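You operate a simulated robot arm through the tools that you are given. There is no shell and no other tool.

Carry out the task below with a simulated two-armed robot. There is one attempt and no reset: what you move stays moved.

TASK
Brush the tarnish off the calibration box's contact plate, then test the yellow cell on it.
Fine: box off while you brush and off at the end, brush back, cell left on the plate. Set down upright: yellow brush. What is to be rubbed or washed off counts as gone when no trace of it is left.

The check looks at the end state, three seconds after you hand in, the way a careful person would. Anything else that was tipped, shoved, dropped, spilled or broken makes it a failure.

THE ROBOT
Two 7-joint arms with fingered hands on one trunk that stands fixed in place. Base frame: the origin is at the foot of the trunk, x ahead of it, y to its left, z up; the work surface is at about z = 0.75. Units: m, rad, N and s.
The left shoulder is at [0.07, 0.169, 1.168], the right one opposite. With the tool pointing down near the work surface each hand reaches from about 0.1 to 0.66 m from the base axis, measured 20 degrees to its own side. Payload 3.4 kg a hand.
Tool frame (each hand has its own): the origin (TCP) lies between the finger pads and is the grasp point; the fingertips stand 0.023 m ahead of it; z points along the fingers, y is the line along which they close. The gripper opens to 0.116 m. The gripper's body begins 0.065 m behind the TCP. The gripper is a hand of 4 fingers: y runs from the thumb to the fingers, the wrist lies at [0, 0, -0.211] in the tool frame, and closing takes about 1.5 s.
Orientation is told as [roll, pitch, yaw] about the base's x, y, z axes, in that order, counted from this pose: with the fingers straight down and closing along the base's y, the tool's x points along the base's -x, its y along +y and its z along -z.

THE INTERFACE
- The arms move only by the tool step_arm. It takes "left_motion", "right_motion" or both (then of equal length, played together; a hand with none holds still); each is a list that holds one entry, the list of rows, each a list of 7 numbers: the opening, from 0 (shut) to 1 (fully open), then the shift along the tool's x, y, z in units of 20 mm (1.0 is 20 mm), then the turn, a rotation vector about the tool's x, y, z in units of 5 degrees (1.0 is 5 degrees). In form: [[[claw, dx, dy, dz, wx, wy, wz], ...]]. A call has 1 to 20 rows; each row shifts and turns the commanded pose from where the row before left it, along the tool's axes as they then stand. A call with a number of a shift or a turn outside -1 to 1 is refused whole. A row lasts 0.2 s, in which the tool goes at most 0.05 m and 0.15 rad; a call with a longer step from one row to the next is refused whole, and so is a gripper value outside its range. Where a pose cannot be reached the arm comes as near as it can. A force on the tool above 40 N (or 10 N above the force at the start of the call, whichever is more), or a blocked arm, ends the call early, and 0.2 s more pass. Each finger travels about 0.153 m/s and halts on what it meets, pressing with about 33 N; the grip force reading is that of the motor and also rises with nothing between the fingers. The clock runs only during rows and for 0.2 s after the last one: add rows that do not move to give the fingers time. It gives the time, the measured TCP pose, the force on the tool (base axes), the opening and the grip force at its end, in the units of the frame above (readings bear some noise), with the torque about the TCP (base axes, N m) and any sound that the robot's microphone picked up.
- Cameras (640 x 400 px; columns grow to the right, rows downward): "scene" is now at [0.1306, 0.0404, 1.3991]; the picture's right is [0.45, -0.89, 0.00], its down [-0.50, -0.25, -0.83] and it looks along [0.74, 0.37, -0.56] (base axes); focal length 330 px, centre (320, 200). "left" rides on the left gripper at [-0.069, 0.001, -0.09] in its tool frame; the picture's right is [-0.01, -1.00, 0.00], its down [0.79, -0.01, -0.61] and it looks along [0.61, -0.01, 0.79] (tool axes); focal length 251 px, centre (320, 200). "right" rides on the right gripper at [0.068, 0.001, -0.09] in its tool frame; the picture's right is [-0.01, 1.00, 0.00], its down [-0.80, -0.01, -0.61] and it looks along [-0.61, -0.01, 0.80] (tool axes); focal length 251 px, centre (320, 200). There is no depth. A picture from a camera that has moved, and an enlarged one, comes with that camera's place and axes in the base frame and with its lens.
- camera(camera): a new picture of that camera. The clock stands still meanwhile.
- move_column(by): slides the trunk up (or, below 0, down) by that many m; the arms and the scene camera ride with it, the base frame stays. It gives what a move gives, with no picture.
- hand_shape(shape, hand): the hand has 4 fingers and takes this shape, open, in about a second: jaw (thumb against the fingers, like two jaws); tri (thumb and two fingers); tip (a fingertip pinch); poke (one finger out to press); point (the index stretched); flat (the hand flat); cup (the hand cupped); fist (a fist). The gripper value then closes the fingers along that shape, each until it touches; the sizes above hold for jaw. It gives what a move gives, with no picture.
- pan_tilt(pan, tilt): turns the head with the scene camera to pan (to the left, within 1.501 rad either way) and tilt (down, from -0.506 to 1.204), counted from straight ahead of the robot. It gives what a move gives.
- close_up(camera, box): a new picture of the part [left, top, right, bottom] of that camera's present view, enlarged. The clock stands still meanwhile.
- hand_in(): hands the job in; it is judged then, once.

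Places have to be worked out from the pictures, the camera data and where the tool is seen. Open the grippers and draw the arms clear of the work before you hand the job in, unless the task says otherwise.

The tools are called as name(argument=value, ...) on one line, values as JSON. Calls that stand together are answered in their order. step_arm: Moves the arms, as the interface text tells. Its arguments: {"type":"object","properties":{"left_motion":{"type":"array","items":{"type":"array","items":{"type":"array","items":{"type":"number"}}}},"right_motion":{"type":"array","items":{"type":"array","items":{"type":"array","items":{"type":"number"}}}}},"required":[]} The other tools are called the same way: move_column (by) slides the trunk up or down; hand_shape (shape, hand) gives the hand a shape; pan_tilt (pan, tilt) turns the head that bears the scene camera; camera (camera) takes a picture; close_up (camera, box) takes an enlarged picture of a part of a camera's view; hand_in () hands the job in.

At the start:

```text
time: 0.0
left_position: [0.3743, 0.4122, 1.1002]
left_tcp_rot: [0.002, -0.002, 0.0]
left_force: [-0.5, 0.2, 0.2]
left_torque: [-0.03, -0.01, 0.01]
left_gripper_width: 0.116
left_grip_force: 0.1
left_shape: jaw
right_position: [0.4766, 0.058, 1.1656]
right_tcp_rot: [0.0, 0.001, 0.0]
right_force: [-0.4, -0.2, 0.0]
right_torque: [-0.05, -0.05, 0.0]
right_gripper_width: 0.1157
right_grip_force: 0.0
right_shape: jaw
trunk travel left (down, up): [-0.675, 0.265]
head pan, tilt: [0.466, 0.592]
```

scene: 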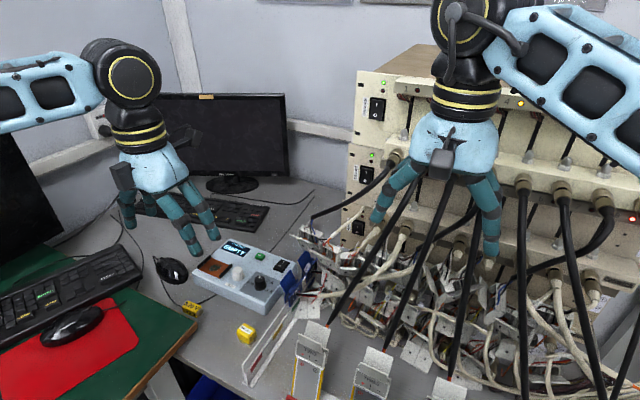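
right: 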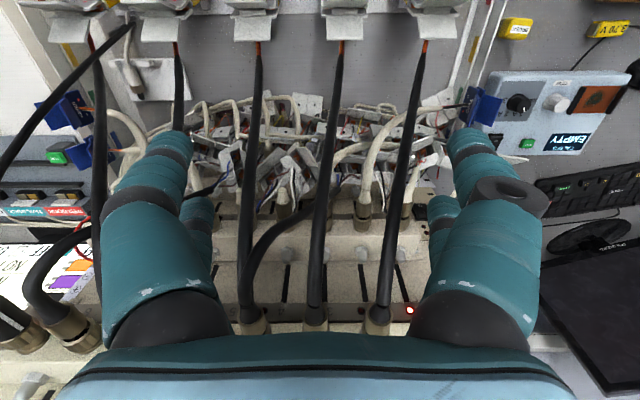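
left: 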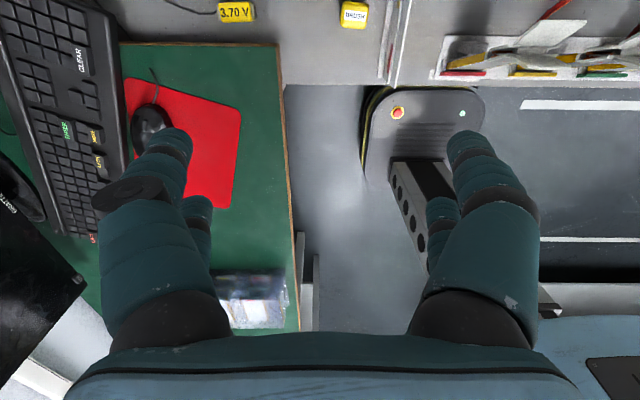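

I start by enlarging the scene around the calibration box and the yellow objects to see what is what.

close_up(camera="scene", box=[140, 220, 340, 345])

close_up(camera="right", box=[440, 0, 640, 200])

close_up(camera="left", box=[150, 0, 450, 100])

```text
3.20 times, centred on (240, 282) of scene
camera zoom: at [0.1306, 0.0404, 1.3991], right [0.45, -0.89, 0.0], down [-0.5, -0.25, -0.83], along [0.74, 0.37, -0.56], focal length 1055 px, centre (576, -64)
```

zoom: 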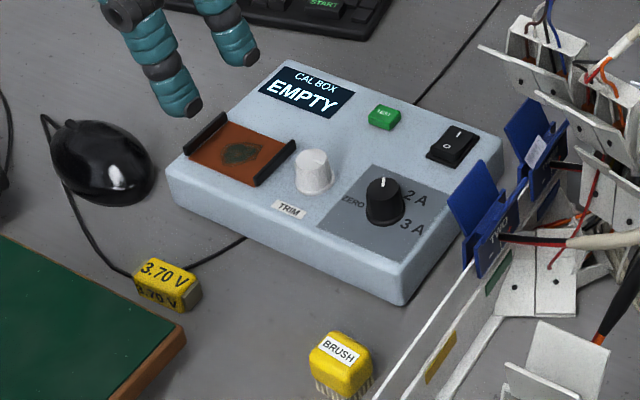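

```text
2.00 times, centred on (540, 100) of right
camera zoom: at [0.4083, 0.0602, 1.2566], right [0.01, 1.0, 0.0], down [0.8, -0.01, 0.61], along [0.61, -0.01, -0.8], focal length 503 px, centre (-120, 400)
```

zoom: 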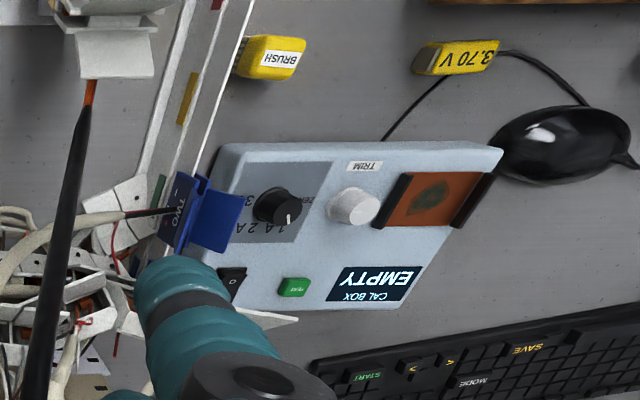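

```text
2.13 times, centred on (300, 50) of left
camera zoom: at [0.4437, 0.4128, 1.1905], right [0.01, -1.0, 0.0], down [-0.8, -0.01, 0.61], along [-0.61, -0.01, -0.8], focal length 536 px, centre (363, 520)
```

zoom: 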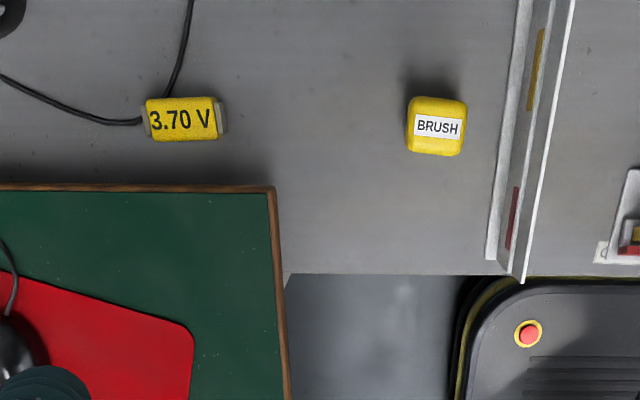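

The box's display is lit ("EMPTY"), so it seems to be on now. I look closer at the rocker, knobs, button and plate, and at the cell and brush.

close_up(camera="scene", box=[240, 240, 304, 280])

close_up(camera="scene", box=[190, 235, 254, 285])

close_up(camera="scene", box=[170, 290, 270, 350])

close_up(camera="right", box=[490, 60, 640, 160])

close_up(camera="scene", box=[340, 40, 640, 300])

```text
10.00 times, centred on (272, 260) of scene
camera zoom: at [0.1306, 0.0404, 1.3991], right [0.45, -0.89, 0.0], down [-0.5, -0.25, -0.83], along [0.74, 0.37, -0.56], focal length 3297 px, centre (800, -400)
```

zoom: 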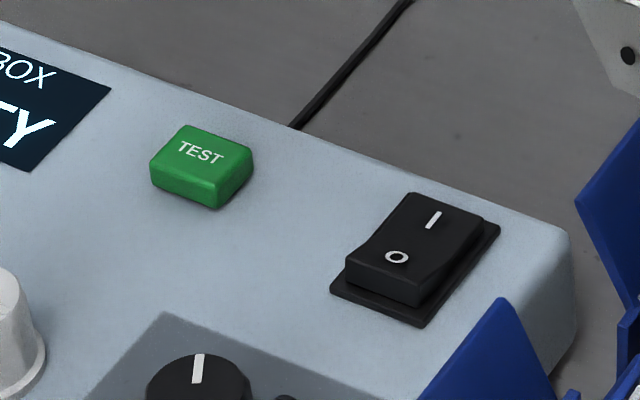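

```text
8.00 times, centred on (222, 260) of scene
camera zoom: at [0.1306, 0.0404, 1.3991], right [0.45, -0.89, 0.0], down [-0.5, -0.25, -0.83], along [0.74, 0.37, -0.56], focal length 2638 px, centre (1104, -280)
```

zoom: 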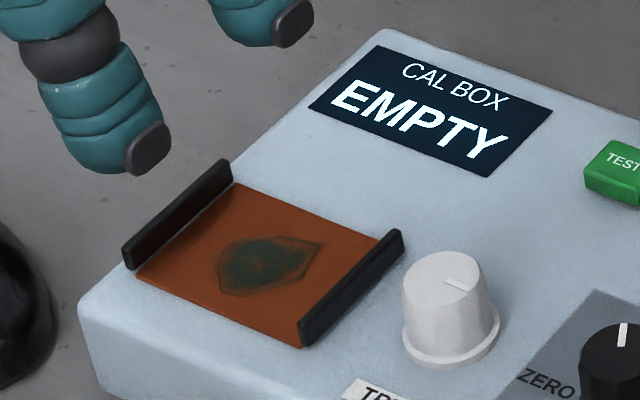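

```text
6.40 times, centred on (220, 320) of scene
camera zoom: at [0.1306, 0.0404, 1.3991], right [0.45, -0.89, 0.0], down [-0.5, -0.25, -0.83], along [0.74, 0.37, -0.56], focal length 2110 px, centre (960, -568)
```

zoom: 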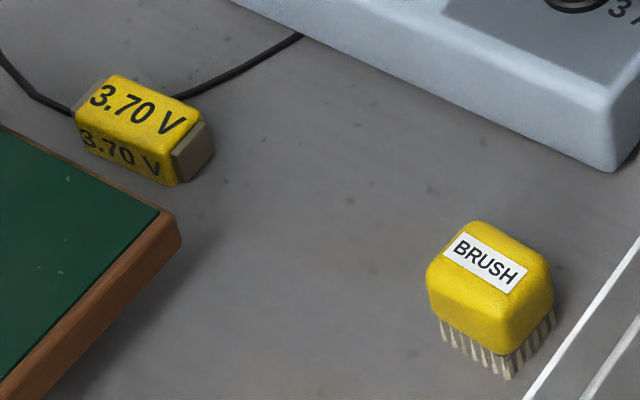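

```text
4.00 times, centred on (565, 110) of right
camera zoom: at [0.4083, 0.0602, 1.2566], right [0.01, 1.0, 0.0], down [0.8, -0.01, 0.61], along [0.61, -0.01, -0.8], focal length 1006 px, centre (-660, 560)
```

zoom: 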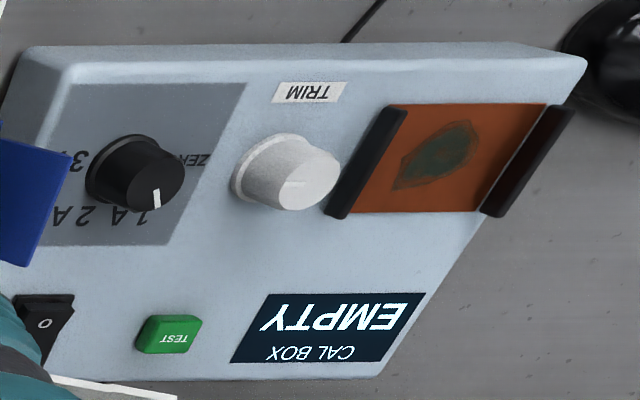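

```text
1.54 times, centred on (490, 170) of scene
camera zoom: at [0.1306, 0.0404, 1.3991], right [0.45, -0.89, 0.0], down [-0.5, -0.25, -0.83], along [0.74, 0.37, -0.56], focal length 507 px, centre (58, 246)
```

zoom: 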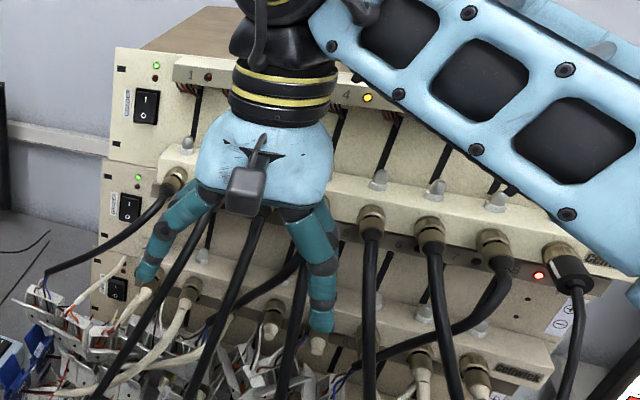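

The rocker looks pressed on the "I" side (on), with O at the near end at about (0.60, 0.389). The box spans x 0.50–0.64, y 0.366–0.577, top z≈0.80, and the plate is centred near (0.538, 0.538). I check the surroundings of the switch (blue connectors, cables) before moving.

close_up(camera="scene", box=[250, 150, 410, 310])

close_up(camera="right", box=[400, 40, 560, 200])

```text
2.50 times, centred on (330, 230) of scene
camera zoom: at [0.1306, 0.0404, 1.3991], right [0.45, -0.89, 0.0], down [-0.5, -0.25, -0.83], along [0.74, 0.37, -0.56], focal length 824 px, centre (295, 125)
```

zoom: 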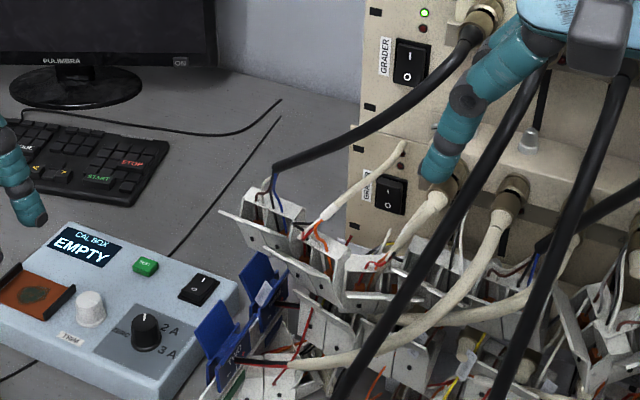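

```text
2.50 times, centred on (480, 120) of right
camera zoom: at [0.4083, 0.0602, 1.2566], right [0.01, 1.0, 0.0], down [0.8, -0.01, 0.61], along [0.61, -0.01, -0.8], focal length 629 px, centre (-80, 400)
```

zoom: 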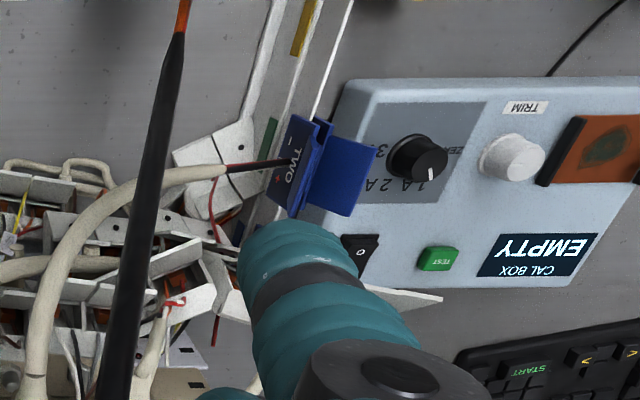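

Nothing must be bumped around the blue connectors, so I want an unobstructed second view. I draw the right hand back and slightly up, which also clears it from the cables.

step_arm(right_motion=[[[1, 0, 0, -0.5, 0, 0, 0], [1, 0, 0, -0.5, 0, 0, 0], [1, 0.5, 0, -0.5, 0, 0, 0], [1, 0.8, 0, 0, 0, 0, 0], [1, 0.8, 0, 0, 0, 0, 0], [1, 0.8, 0, 0, 0, 0, 0], [1, 0.8, 0, 0, 0, 0, 0], [1, 0.8, 0, 0, 0, 0, 0], [1, 0.8, 0, 0, 0, 0, 0]]])

camera(camera="right")

camera(camera="scene")

```text
time: 2.0
left_position: [0.3737, 0.4127, 1.1017]
left_tcp_rot: [0.001, -0.002, 0.002]
left_force: [0.4, -0.4, 0.3]
left_torque: [-0.02, -0.02, -0.01]
left_gripper_width: 0.1156
left_grip_force: 0.1
left_shape: jaw
right_position: [0.3679, 0.0578, 1.1962]
right_tcp_rot: [0.0, 0.0, 0.0]
right_force: [0.3, -0.2, -0.9]
right_torque: [-0.01, 0.0, -0.02]
right_gripper_width: 0.1158
right_grip_force: 0.0
right_shape: jaw
trunk travel left (down, up): [-0.675, 0.265]
head pan, tilt: [0.466, 0.592]
```

```text
taken
camera right: at [0.3005, 0.0596, 1.2868], right [0.01, 1.0, 0.0], down [0.8, -0.01, 0.61], along [0.61, 0.0, -0.8], focal length 251 px, centre (320, 200)
```

right: 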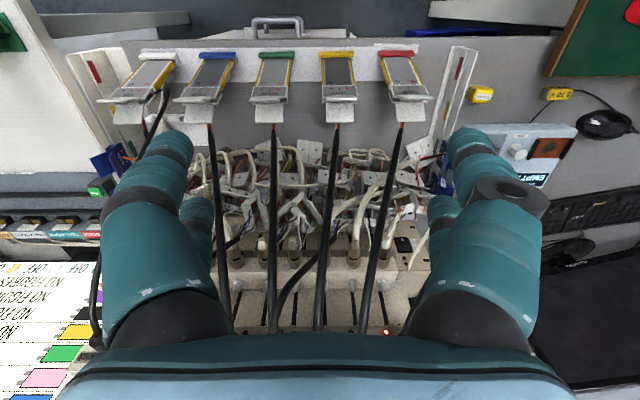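

```text
taken
camera scene: at [0.1294, 0.0402, 1.3992], right [0.45, -0.89, 0.0], down [-0.5, -0.25, -0.83], along [0.74, 0.37, -0.56], focal length 330 px, centre (320, 200)
```

scene: 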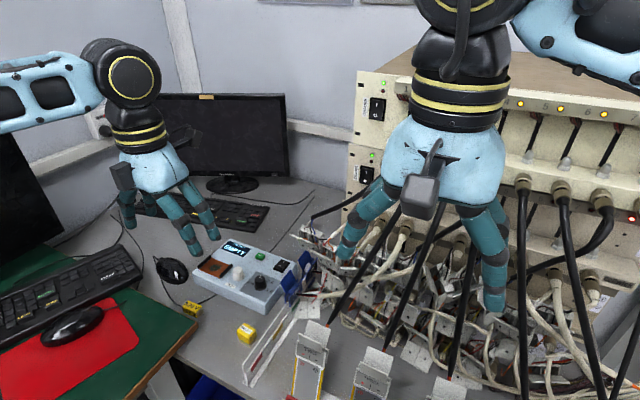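

The right finger still hides the switch, so I yaw the right hand about 45° to the left to bring the box between the fingers of its view.

step_arm(right_motion=[[[1, 0, 0, 0, 0, 0, -1], [1, 0, 0, 0, 0, 0, -1], [1, 0, 0, 0, 0, 0, -1], [1, 0, 0, 0, 0, 0, -1], [1, 0, 0, 0, 0, 0, -1], [1, 0, 0, 0, 0, 0, -1], [1, 0, 0, 0, 0, 0, -1], [1, 0, 0, 0, 0, 0, -1], [1, 0, 0, 0, 0, 0, -1], [1, 0, 0, 0, 0, 0, 0]]])

camera(camera="right")

```text
time: 4.2
left_position: [0.3741, 0.4127, 1.0996]
left_tcp_rot: [0.002, 0.0, 0.001]
left_force: [-0.2, -0.5, 0.6]
left_torque: [0.0, -0.01, 0.01]
left_gripper_width: 0.1156
left_grip_force: 0.1
left_shape: jaw
right_position: [0.3689, 0.0588, 1.195]
right_tcp_rot: [0.001, 0.0, 0.787]
right_force: [-0.1, 0.3, 0.6]
right_torque: [0.01, 0.02, -0.01]
right_gripper_width: 0.1157
right_grip_force: 0.1
right_shape: jaw
trunk travel left (down, up): [-0.675, 0.265]
head pan, tilt: [0.466, 0.592]
```

```text
taken
camera right: at [0.3221, 0.0115, 1.2866], right [-0.7, 0.71, 0.0], down [0.57, 0.56, 0.61], along [0.43, 0.43, -0.8], focal length 251 px, centre (320, 200)
```

right: 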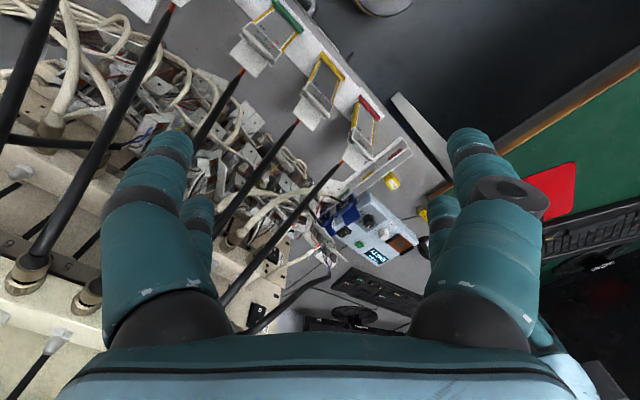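

Now the box is in view between the fingers; I enlarge it.

close_up(camera="right", box=[290, 170, 440, 290])

close_up(camera="right", box=[310, 180, 390, 260])

close_up(camera="scene", box=[260, 200, 360, 300])

```text
3.33 times, centred on (365, 230) of right
camera zoom: at [0.3221, 0.0115, 1.2866], right [-0.7, 0.71, 0.0], down [0.57, 0.56, 0.61], along [0.43, 0.43, -0.8], focal length 838 px, centre (170, 100)
```

zoom: 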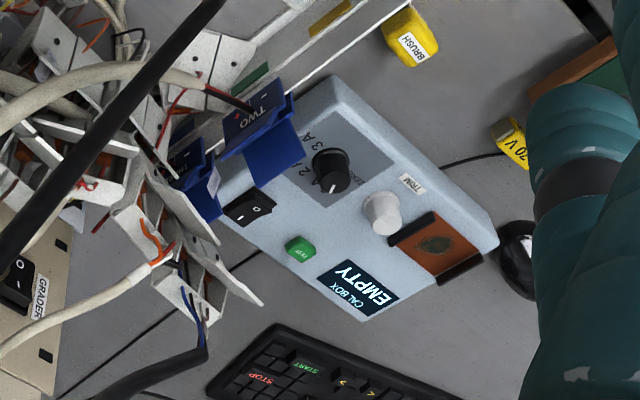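

```text
5.00 times, centred on (350, 220) of right
camera zoom: at [0.3221, 0.0115, 1.2866], right [-0.7, 0.71, 0.0], down [0.57, 0.56, 0.61], along [0.43, 0.43, -0.8], focal length 1257 px, centre (170, 100)
```

zoom: 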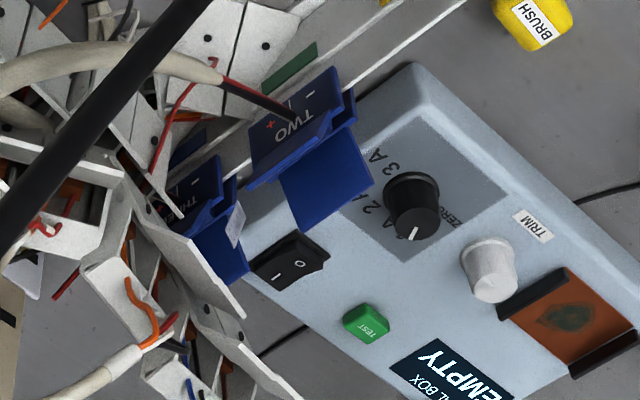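

```text
4.00 times, centred on (310, 250) of scene
camera zoom: at [0.1306, 0.0404, 1.3991], right [0.45, -0.89, 0.0], down [-0.5, -0.25, -0.83], along [0.74, 0.37, -0.56], focal length 1319 px, centre (360, 0)
```

zoom: 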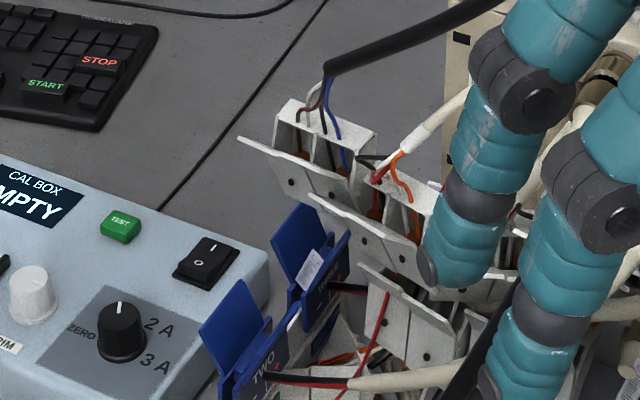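

The clamp stack stands at y≲0.34 and rises to z≈0.97 near (0.56, 0.33), so the hand must stay on its left. The rocker's O side is the raised one (box is on). I shape the left hand to poke and look at where the finger tip lies.

hand_shape(hand="left", shape="poke")

camera(camera="left")

close_up(camera="scene", box=[60, 40, 300, 280])

```text
time: 5.1
left_position: [0.374, 0.4127, 1.1006]
left_tcp_rot: [0.001, 0.0, 0.002]
left_force: [0.0, -0.2, 0.3]
left_torque: [0.01, 0.01, -0.02]
left_gripper_width: 0.0001
left_grip_force: 0.1
left_shape: poke
right_position: [0.3696, 0.0592, 1.1939]
right_tcp_rot: [0.0, 0.0, 0.786]
right_force: [-0.6, 0.7, 0.5]
right_torque: [0.01, 0.0, 0.02]
right_gripper_width: 0.1159
right_grip_force: 0.0
right_shape: jaw
trunk travel left (down, up): [-0.675, 0.265]
head pan, tilt: [0.466, 0.592]
```

```text
taken
camera left: at [0.4437, 0.4128, 1.1905], right [0.01, -1.0, 0.0], down [-0.8, -0.01, 0.61], along [-0.61, -0.01, -0.8], focal length 251 px, centre (320, 200)
```

left: 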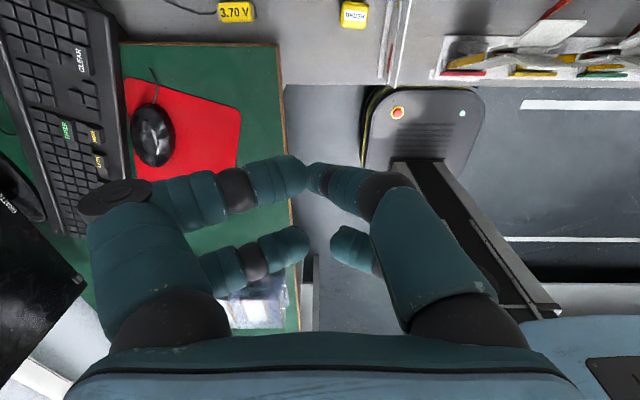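

```text
1.67 times, centred on (180, 160) of scene
camera zoom: at [0.1306, 0.0404, 1.3991], right [0.45, -0.89, 0.0], down [-0.5, -0.25, -0.83], along [0.74, 0.37, -0.56], focal length 550 px, centre (553, 267)
```

zoom: 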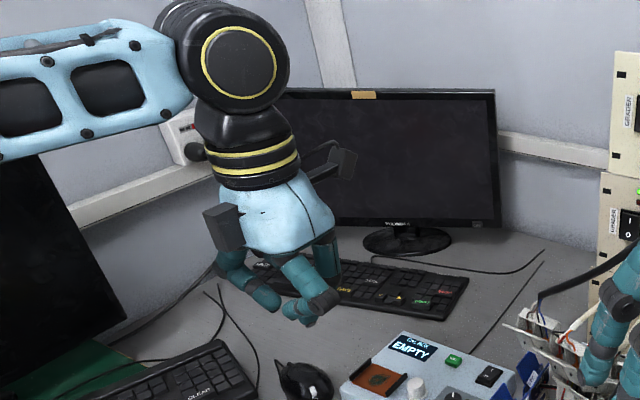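

The shape may still be settling; I hold still for a moment with the gripper value open and look again.

step_arm(left_motion=[[[1, 0, 0, 0, 0, 0, 0], [1, 0, 0, 0, 0, 0, 0], [1, 0, 0, 0, 0, 0, 0], [1, 0, 0, 0, 0, 0, 0], [1, 0, 0, 0, 0, 0, 0]]])

camera(camera="left")

close_up(camera="scene", box=[100, 120, 240, 240])

```text
time: 6.3
left_position: [0.3754, 0.4129, 1.1008]
left_tcp_rot: [0.001, -0.003, 0.001]
left_force: [0.1, 0.6, -0.3]
left_torque: [0.03, 0.01, -0.01]
left_gripper_width: 0.0001
left_grip_force: 0.0
left_shape: poke
right_position: [0.3698, 0.0591, 1.1954]
right_tcp_rot: [0.0, -0.002, 0.785]
right_force: [-0.8, 1.5, 0.1]
right_torque: [0.01, -0.01, 0.0]
right_gripper_width: 0.1157
right_grip_force: 0.0
right_shape: jaw
trunk travel left (down, up): [-0.675, 0.265]
head pan, tilt: [0.466, 0.592]
```

```text
taken
camera left: at [0.4437, 0.4128, 1.1905], right [0.01, -1.0, 0.0], down [-0.8, -0.01, 0.61], along [-0.61, -0.01, -0.8], focal length 251 px, centre (320, 200)
```

left: 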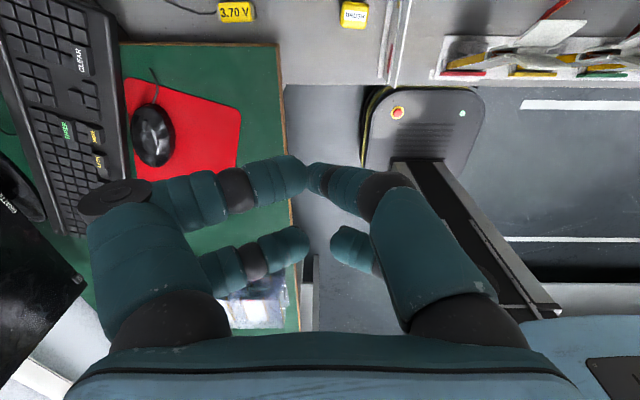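

```text
3.33 times, centred on (170, 180) of scene
camera zoom: at [0.1306, 0.0404, 1.3991], right [0.45, -0.89, 0.0], down [-0.5, -0.25, -0.83], along [0.74, 0.37, -0.56], focal length 1099 px, centre (820, 267)
```

zoom: 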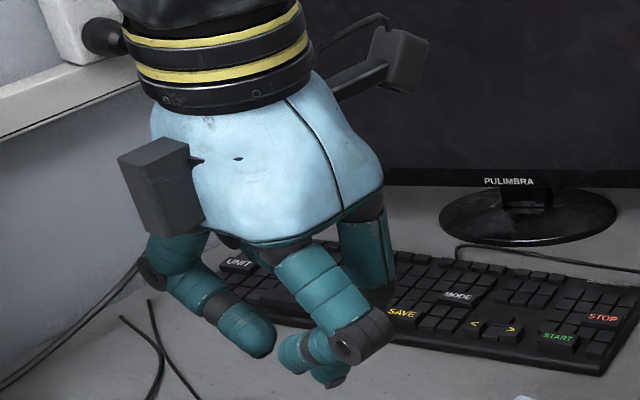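

In the poke shape no finger looks clearly stretched; I test what closing does (value 0) and also compare with the "point" shape.

hand_shape(hand="left", shape="point")

step_arm(left_motion=[[[1, 0, 0, 0, 0, 0, 0], [1, 0, 0, 0, 0, 0, 0], [1, 0, 0, 0, 0, 0, 0], [1, 0, 0, 0, 0, 0, 0]]])

camera(camera="left")

close_up(camera="scene", box=[100, 120, 240, 240])

```text
time: 7.2
left_position: [0.3755, 0.4135, 1.1011]
left_tcp_rot: [0.002, -0.002, 0.0]
left_force: [0.9, 0.5, 1.0]
left_torque: [-0.02, 0.0, -0.01]
left_gripper_width: 0.0001
left_grip_force: 0.1
left_shape: point
right_position: [0.3705, 0.0577, 1.1956]
right_tcp_rot: [-0.001, 0.0, 0.784]
right_force: [-0.4, 0.5, 0.3]
right_torque: [-0.02, 0.01, 0.0]
right_gripper_width: 0.1161
right_grip_force: 0.1
right_shape: jaw
trunk travel left (down, up): [-0.675, 0.265]
head pan, tilt: [0.466, 0.592]
```

```text
time: 8.2
left_position: [0.3747, 0.4133, 1.1002]
left_tcp_rot: [0.001, -0.002, 0.001]
left_force: [0.3, 1.2, -0.1]
left_torque: [-0.01, 0.0, -0.02]
left_gripper_width: 0.0004
left_grip_force: 0.1
left_shape: point
right_position: [0.37, 0.0591, 1.1957]
right_tcp_rot: [0.0, 0.0, 0.785]
right_force: [-0.7, 0.0, -0.1]
right_torque: [0.01, 0.04, 0.01]
right_gripper_width: 0.1161
right_grip_force: 0.0
right_shape: jaw
trunk travel left (down, up): [-0.675, 0.265]
head pan, tilt: [0.466, 0.592]
```

```text
taken
camera left: at [0.4437, 0.4128, 1.1905], right [0.01, -1.0, 0.0], down [-0.8, -0.01, 0.61], along [-0.61, -0.01, -0.8], focal length 251 px, centre (320, 200)
```

left: 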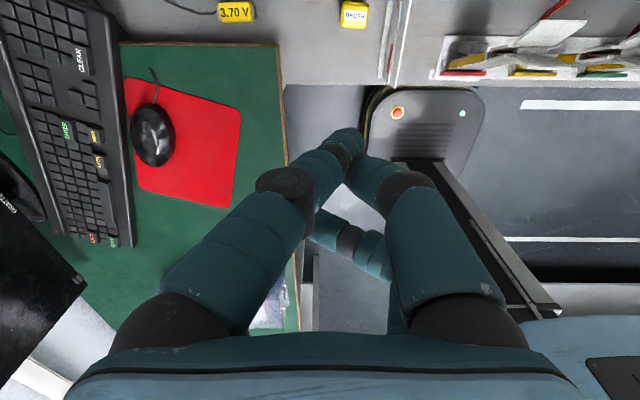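

```text
3.33 times, centred on (170, 180) of scene
camera zoom: at [0.1306, 0.0404, 1.3991], right [0.45, -0.89, 0.0], down [-0.5, -0.25, -0.83], along [0.74, 0.37, -0.56], focal length 1099 px, centre (820, 267)
```

zoom: 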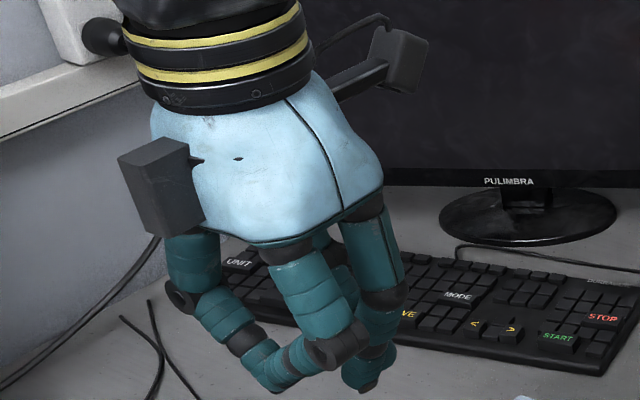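

"Point" stretches one finger off-centre. I go back to "poke" and look closely at its fingertips, which seemed to lie right in front of the TCP.

hand_shape(hand="left", shape="poke")

close_up(camera="left", box=[160, 120, 480, 320])

close_up(camera="scene", box=[125, 165, 205, 245])

camera(camera="right")

```text
time: 9.1
left_position: [0.374, 0.4122, 1.1012]
left_tcp_rot: [0.001, -0.002, 0.0]
left_force: [0.2, -0.7, -1.0]
left_torque: [-0.02, 0.02, 0.04]
left_gripper_width: 0.0002
left_grip_force: 0.0
left_shape: poke
right_position: [0.3693, 0.0586, 1.1974]
right_tcp_rot: [0.0, -0.001, 0.786]
right_force: [0.1, -0.2, -0.7]
right_torque: [-0.01, 0.01, -0.03]
right_gripper_width: 0.1159
right_grip_force: 0.1
right_shape: jaw
trunk travel left (down, up): [-0.675, 0.265]
head pan, tilt: [0.466, 0.592]
```

```text
2.00 times, centred on (320, 220) of left
camera zoom: at [0.4437, 0.4128, 1.1905], right [0.01, -1.0, 0.0], down [-0.8, -0.01, 0.61], along [-0.61, -0.01, -0.8], focal length 503 px, centre (320, 160)
```

zoom: 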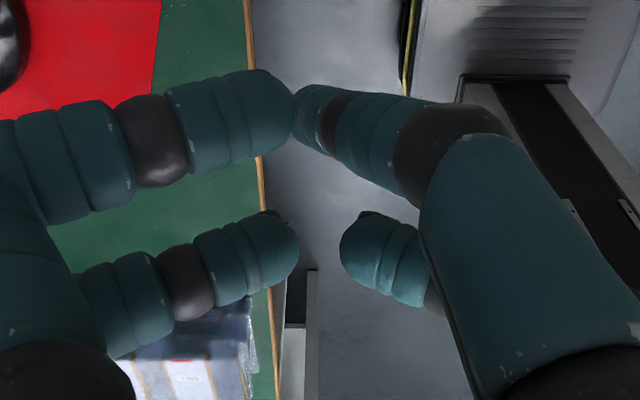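

```text
5.00 times, centred on (165, 205) of scene
camera zoom: at [0.1306, 0.0404, 1.3991], right [0.45, -0.89, 0.0], down [-0.5, -0.25, -0.83], along [0.74, 0.37, -0.56], focal length 1649 px, centre (1095, 175)
```

zoom: 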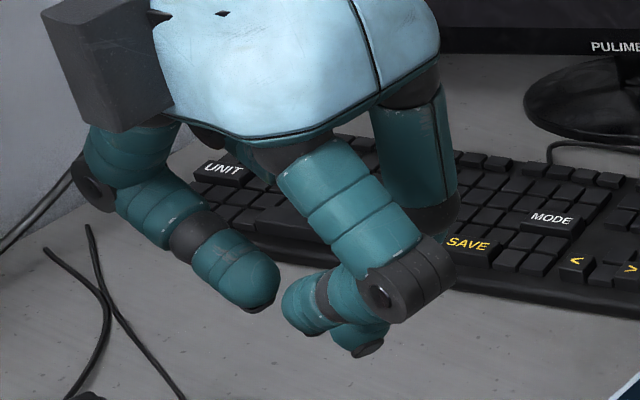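

```text
taken
camera right: at [0.322, 0.0115, 1.2866], right [-0.7, 0.71, 0.0], down [0.57, 0.56, 0.61], along [0.43, 0.43, -0.8], focal length 251 px, centre (320, 200)
```

right: 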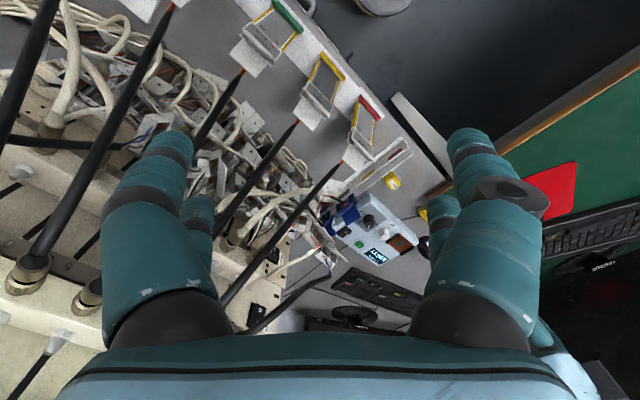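

In poke the pressing tip lies about at the tool's (0, 0, 0.023), well ahead of the other digits. I move the left hand forward at height toward above the rocker to check reach, staying left of the clamp tips.

step_arm(left_motion=[[[1, -1, 0, 0, 0, 0, 0], [1, -1, 0, 0, 0, 0, 0], [1, -1, 0, 0, 0, 0, 0], [1, -1, 0, 0, 0, 0, 0], [1, -1, 0, 0, 0, 0, 0], [1, -1, 0, 0, 0, 0, 0], [1, -1, 0, 0, 0, 0, 0], [1, -1, 0, 0, 0, 0, 0], [1, -0.5, 0, 0, 0, 0, 0], [1, 0, 0, 0, 0, 0, 0]]])

camera(camera="scene")

camera(camera="left")

camera(camera="right")

```text
time: 11.3
left_position: [0.546, 0.4125, 1.0996]
left_tcp_rot: [0.002, -0.003, -0.001]
left_force: [0.2, 0.0, 0.2]
left_torque: [-0.01, 0.01, -0.03]
left_gripper_width: 0.0
left_grip_force: 0.1
left_shape: poke
right_position: [0.37, 0.0583, 1.1955]
right_tcp_rot: [0.0, -0.002, 0.787]
right_force: [0.0, -0.7, 1.0]
right_torque: [-0.04, -0.03, -0.01]
right_gripper_width: 0.1161
right_grip_force: 0.0
right_shape: jaw
trunk travel left (down, up): [-0.675, 0.265]
head pan, tilt: [0.466, 0.592]
```

```text
taken
camera scene: at [0.1303, 0.0405, 1.3991], right [0.45, -0.89, 0.0], down [-0.5, -0.25, -0.83], along [0.74, 0.37, -0.56], focal length 330 px, centre (320, 200)
```

scene: 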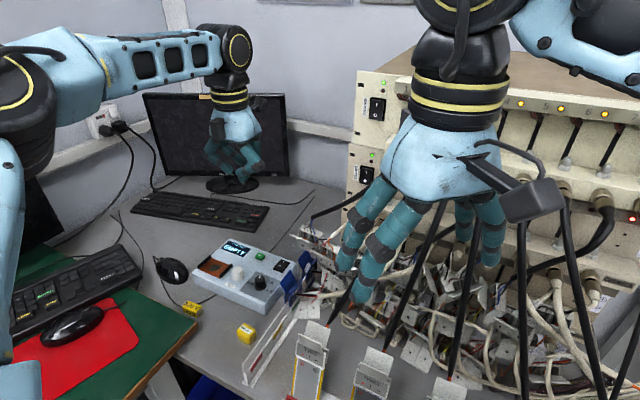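

```text
taken
camera left: at [0.6138, 0.4127, 1.1908], right [0.01, -1.0, 0.0], down [-0.8, -0.01, 0.61], along [-0.61, -0.01, -0.8], focal length 251 px, centre (320, 200)
```

left: 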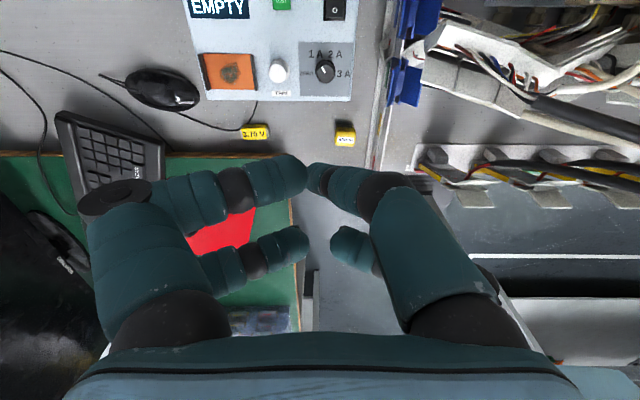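

```text
taken
camera right: at [0.3218, 0.0116, 1.2867], right [-0.7, 0.71, 0.0], down [0.57, 0.56, 0.61], along [0.43, 0.43, -0.8], focal length 251 px, centre (320, 200)
```

right: 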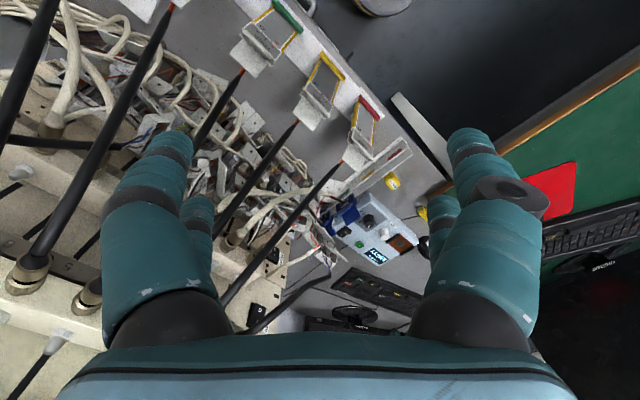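

Reached x=0.546 fine, and the left camera now gives an overhead view of the box. I enlarge it, particularly around the rocker, knob and clamps.

close_up(camera="left", box=[180, 0, 440, 110])

close_up(camera="left", box=[300, 0, 460, 110])

```text
2.46 times, centred on (310, 55) of left
camera zoom: at [0.6138, 0.4127, 1.1908], right [0.01, -1.0, 0.0], down [-0.8, -0.01, 0.61], along [-0.61, -0.01, -0.8], focal length 619 px, centre (345, 557)
```

zoom: 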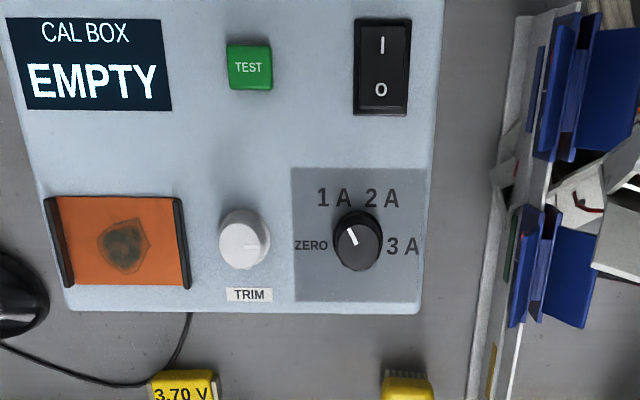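

```text
3.64 times, centred on (380, 55) of left
camera zoom: at [0.6138, 0.4127, 1.1908], right [0.01, -1.0, 0.0], down [-0.8, -0.01, 0.61], along [-0.61, -0.01, -0.8], focal length 914 px, centre (102, 727)
```

zoom: 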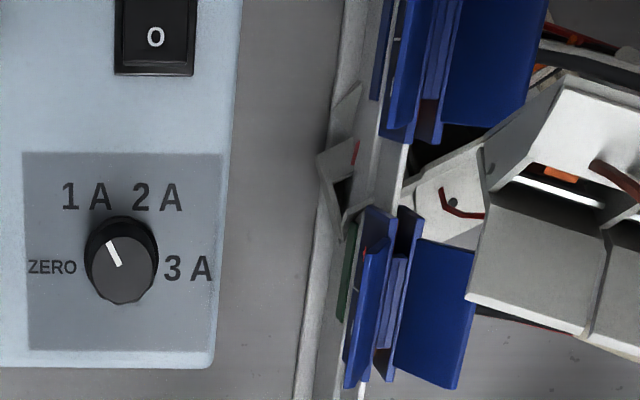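

From three views the O mark sits at about (0.612, 0.394, 0.805), rocker middle x≈0.62, and TEST at (0.6206, 0.460, 0.805). I lean the hand (wrist toward +y and −x, ~15° each) so the palm stays clear of the clamp tip at (0.565, 0.328, 0.967), still at height.

step_arm(left_motion=[[[1, 0, 0, 0, 1, -1, 0], [1, 0, 0, 0, 1, -1, 0], [1, 0, 0, 0, 1, -1, 0], [1, 0, 0, 0, 0, 0, 0]]])

step_arm(left_motion=[[[1, -0.171, 0.155, 0.7, 0, 0, 0], [1, -0.171, 0.155, 0.7, 0, 0, 0], [1, -0.171, 0.155, 0.7, 0, 0, 0], [1, -0.171, 0.155, 0.7, 0, 0, 0], [1, -0.171, 0.155, 0.7, 0, 0, 0], [1, 0, 0, 0, 0, 0, 0]]])

camera(camera="scene")

camera(camera="left")

```text
time: 12.3
left_position: [0.5452, 0.4127, 1.101]
left_tcp_rot: [-0.267, -0.262, 0.035]
left_force: [0.7, 0.7, -0.1]
left_torque: [-0.01, -0.03, -0.02]
left_gripper_width: 0.0
left_grip_force: 0.1
left_shape: poke
right_position: [0.3707, 0.0577, 1.1954]
right_tcp_rot: [0.001, 0.0, 0.785]
right_force: [-0.6, -0.6, 0.3]
right_torque: [-0.03, -0.01, 0.05]
right_gripper_width: 0.1162
right_grip_force: 0.0
right_shape: jaw
trunk travel left (down, up): [-0.675, 0.265]
head pan, tilt: [0.466, 0.592]
```

```text
time: 13.7
left_position: [0.5791, 0.4107, 1.0351]
left_tcp_rot: [-0.266, -0.259, 0.036]
left_force: [-0.3, -1.0, -0.7]
left_torque: [-0.03, -0.03, -0.02]
left_gripper_width: 0.0
left_grip_force: 0.1
left_shape: poke
right_position: [0.3702, 0.0587, 1.1959]
right_tcp_rot: [-0.002, 0.001, 0.784]
right_force: [-0.1, 0.2, 0.3]
right_torque: [0.03, 0.01, -0.01]
right_gripper_width: 0.1158
right_grip_force: 0.0
right_shape: jaw
trunk travel left (down, up): [-0.675, 0.265]
head pan, tilt: [0.466, 0.592]
```

```text
taken
camera scene: at [0.1303, 0.0404, 1.3991], right [0.45, -0.89, 0.0], down [-0.5, -0.25, -0.83], along [0.74, 0.37, -0.56], focal length 330 px, centre (320, 200)
```

scene: 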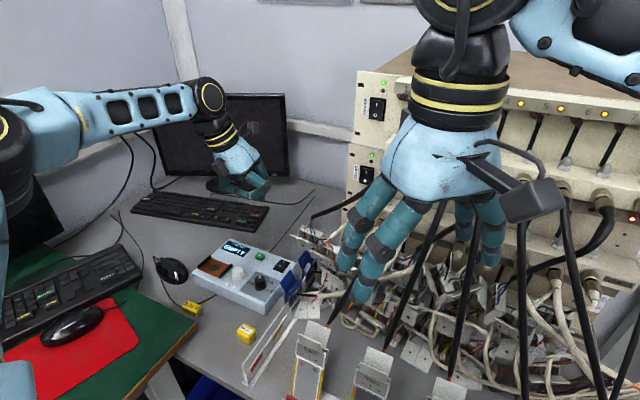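

```text
taken
camera left: at [0.6233, 0.4361, 1.1368], right [-0.02, -0.97, 0.26], down [-0.92, 0.12, 0.36], along [-0.38, -0.23, -0.9], focal length 251 px, centre (320, 200)
```

left: 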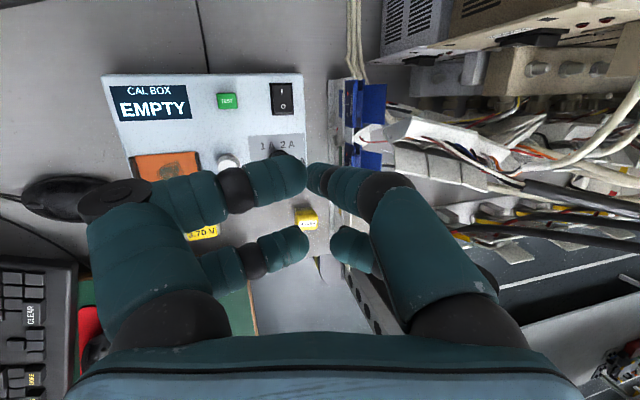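

The hand leans as planned. I descend in stages toward just above the rocker's O end, checking views in between.

step_arm(left_motion=[[[1, 0.146, 0.157, 0.9, 0, 0, 0], [1, 0.146, 0.157, 0.9, 0, 0, 0], [1, 0.146, 0.157, 0.9, 0, 0, 0], [1, 0.146, 0.157, 0.9, 0, 0, 0], [1, 0.146, 0.157, 0.9, 0, 0, 0], [1, 0.146, 0.157, 0.9, 0, 0, 0], [1, 0, 0, 0, 0, 0, 0]]])

close_up(camera="scene", box=[180, 130, 340, 290])

camera(camera="left")

close_up(camera="right", box=[290, 170, 440, 290])

```text
time: 15.3
left_position: [0.5925, 0.4001, 0.9262]
left_tcp_rot: [-0.266, -0.26, 0.036]
left_force: [0.4, 1.0, -1.4]
left_torque: [-0.02, 0.03, 0.01]
left_gripper_width: 0.0002
left_grip_force: 0.0
left_shape: poke
right_position: [0.3699, 0.0588, 1.1967]
right_tcp_rot: [0.0, -0.001, 0.786]
right_force: [-0.7, 0.5, 0.9]
right_torque: [0.02, 0.01, 0.03]
right_gripper_width: 0.1159
right_grip_force: 0.0
right_shape: jaw
trunk travel left (down, up): [-0.675, 0.265]
head pan, tilt: [0.466, 0.592]
```

```text
2.50 times, centred on (260, 210) of scene
camera zoom: at [0.1304, 0.0404, 1.3991], right [0.45, -0.89, 0.0], down [-0.5, -0.25, -0.83], along [0.74, 0.37, -0.56], focal length 824 px, centre (470, 175)
```

zoom: 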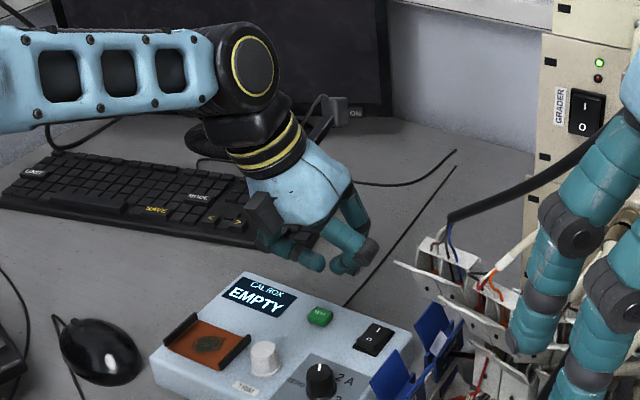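

```text
taken
camera left: at [0.6352, 0.4257, 1.0272], right [-0.02, -0.97, 0.26], down [-0.92, 0.12, 0.36], along [-0.38, -0.23, -0.9], focal length 251 px, centre (320, 200)
```

left: 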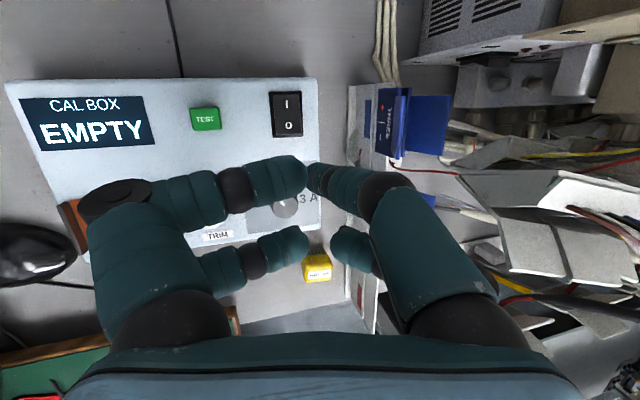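

```text
3.33 times, centred on (365, 230) of right
camera zoom: at [0.3218, 0.0115, 1.2867], right [-0.7, 0.71, 0.0], down [0.57, 0.56, 0.61], along [0.43, 0.43, -0.8], focal length 838 px, centre (170, 100)
```

zoom: 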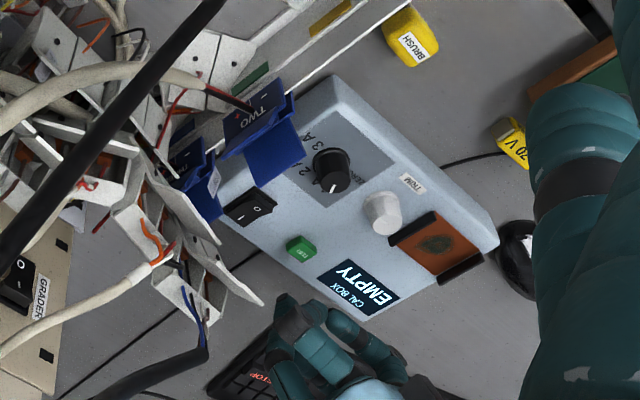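

Good triple view of the hand. I enlarge further to see which fingertip is lowest and where it is relative to the rocker.

close_up(camera="scene", box=[240, 200, 310, 280])

close_up(camera="right", box=[340, 220, 420, 290])

close_up(camera="left", box=[220, 70, 380, 270])

```text
5.00 times, centred on (275, 240) of scene
camera zoom: at [0.1304, 0.0404, 1.3991], right [0.45, -0.89, 0.0], down [-0.5, -0.25, -0.83], along [0.74, 0.37, -0.56], focal length 1649 px, centre (545, 0)
```

zoom: 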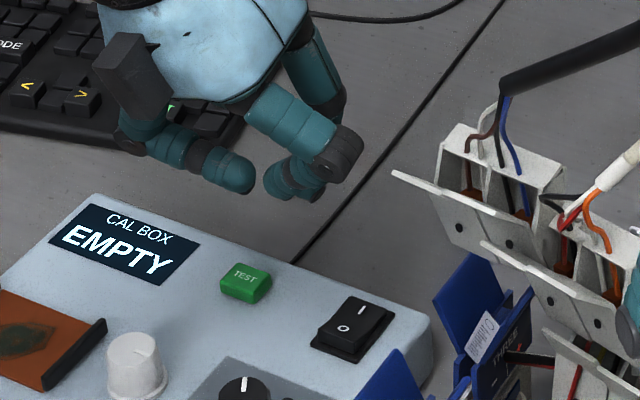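

```text
5.71 times, centred on (380, 255) of right
camera zoom: at [0.3218, 0.0115, 1.2867], right [-0.7, 0.71, 0.0], down [0.57, 0.56, 0.61], along [0.43, 0.43, -0.8], focal length 1437 px, centre (-23, -114)
```

zoom: 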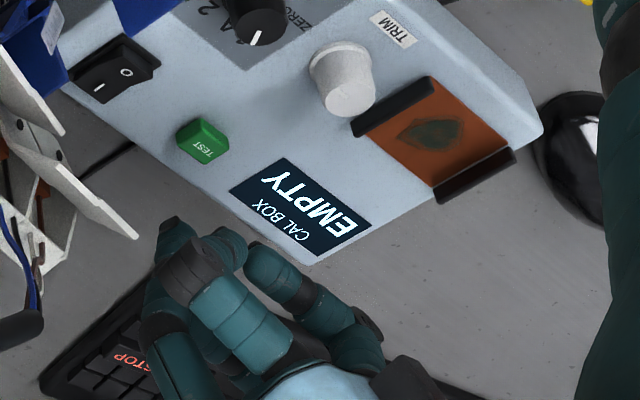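

```text
2.00 times, centred on (300, 170) of left
camera zoom: at [0.6352, 0.4257, 1.0272], right [-0.02, -0.97, 0.26], down [-0.92, 0.12, 0.36], along [-0.38, -0.23, -0.9], focal length 503 px, centre (360, 260)
```

zoom: 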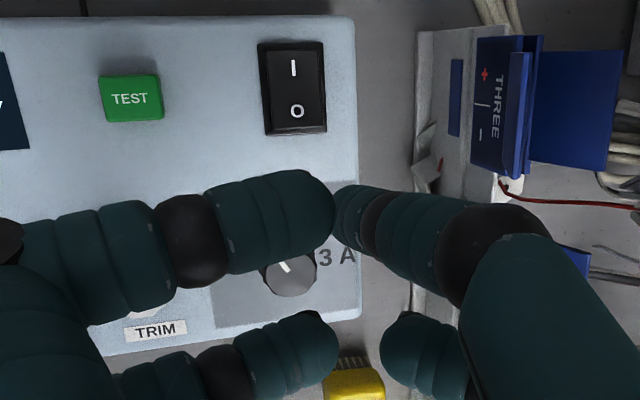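

The lowest tip triangulates to about (0.594, 0.393, 0.906), i.e. roughly 21 mm below the TCP. I descend another 70 mm with a small forward shift so the tip hovers ~3 cm over the O end.

step_arm(left_motion=[[[1, 0.043, 0.24, 0.86, 0, 0, 0], [1, 0.043, 0.24, 0.86, 0, 0, 0], [1, 0.043, 0.24, 0.86, 0, 0, 0], [1, 0.043, 0.24, 0.86, 0, 0, 0], [1, 0, 0, 0, 0, 0, 0]]])

close_up(camera="scene", box=[240, 200, 320, 280])

close_up(camera="right", box=[320, 200, 400, 270])

close_up(camera="left", box=[220, 70, 460, 270])

```text
time: 16.5
left_position: [0.5856, 0.3939, 0.8707]
left_tcp_rot: [-0.265, -0.259, 0.036]
left_force: [0.0, -0.3, -0.1]
left_torque: [0.01, -0.01, -0.01]
left_gripper_width: 0.0003
left_grip_force: 0.0
left_shape: poke
left hand out of reach, approached as far as the arm can: row 3, 4
right_position: [0.3703, 0.0592, 1.1953]
right_tcp_rot: [0.0, -0.001, 0.785]
right_force: [0.0, -0.3, 0.0]
right_torque: [-0.01, 0.0, 0.01]
right_gripper_width: 0.1158
right_grip_force: 0.1
right_shape: jaw
trunk travel left (down, up): [-0.675, 0.265]
head pan, tilt: [0.466, 0.592]
```

```text
5.00 times, centred on (280, 240) of scene
camera zoom: at [0.1308, 0.0401, 1.399], right [0.45, -0.89, 0.0], down [-0.5, -0.25, -0.83], along [0.74, 0.37, -0.56], focal length 1649 px, centre (520, 0)
```

zoom: 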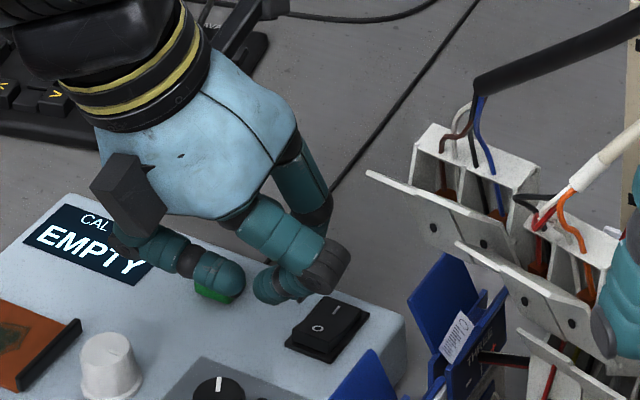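

```text
5.71 times, centred on (360, 235) of right
camera zoom: at [0.3222, 0.0113, 1.2866], right [-0.7, 0.71, 0.0], down [0.57, 0.56, 0.61], along [0.43, 0.43, -0.8], focal length 1437 px, centre (91, 0)
```

zoom: 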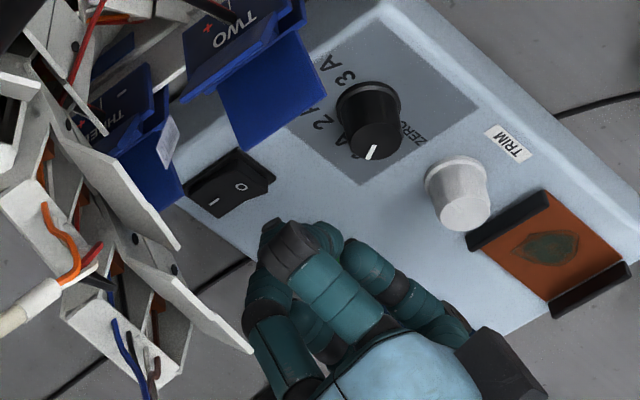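

```text
2.00 times, centred on (340, 170) of left
camera zoom: at [0.63, 0.4203, 0.9713], right [-0.02, -0.97, 0.26], down [-0.92, 0.12, 0.36], along [-0.38, -0.23, -0.9], focal length 503 px, centre (280, 260)
```

zoom: 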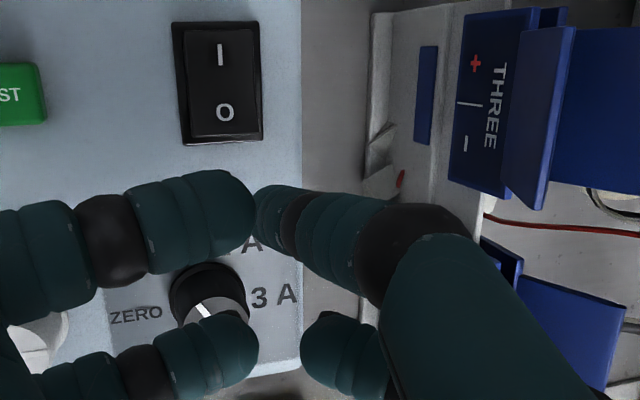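

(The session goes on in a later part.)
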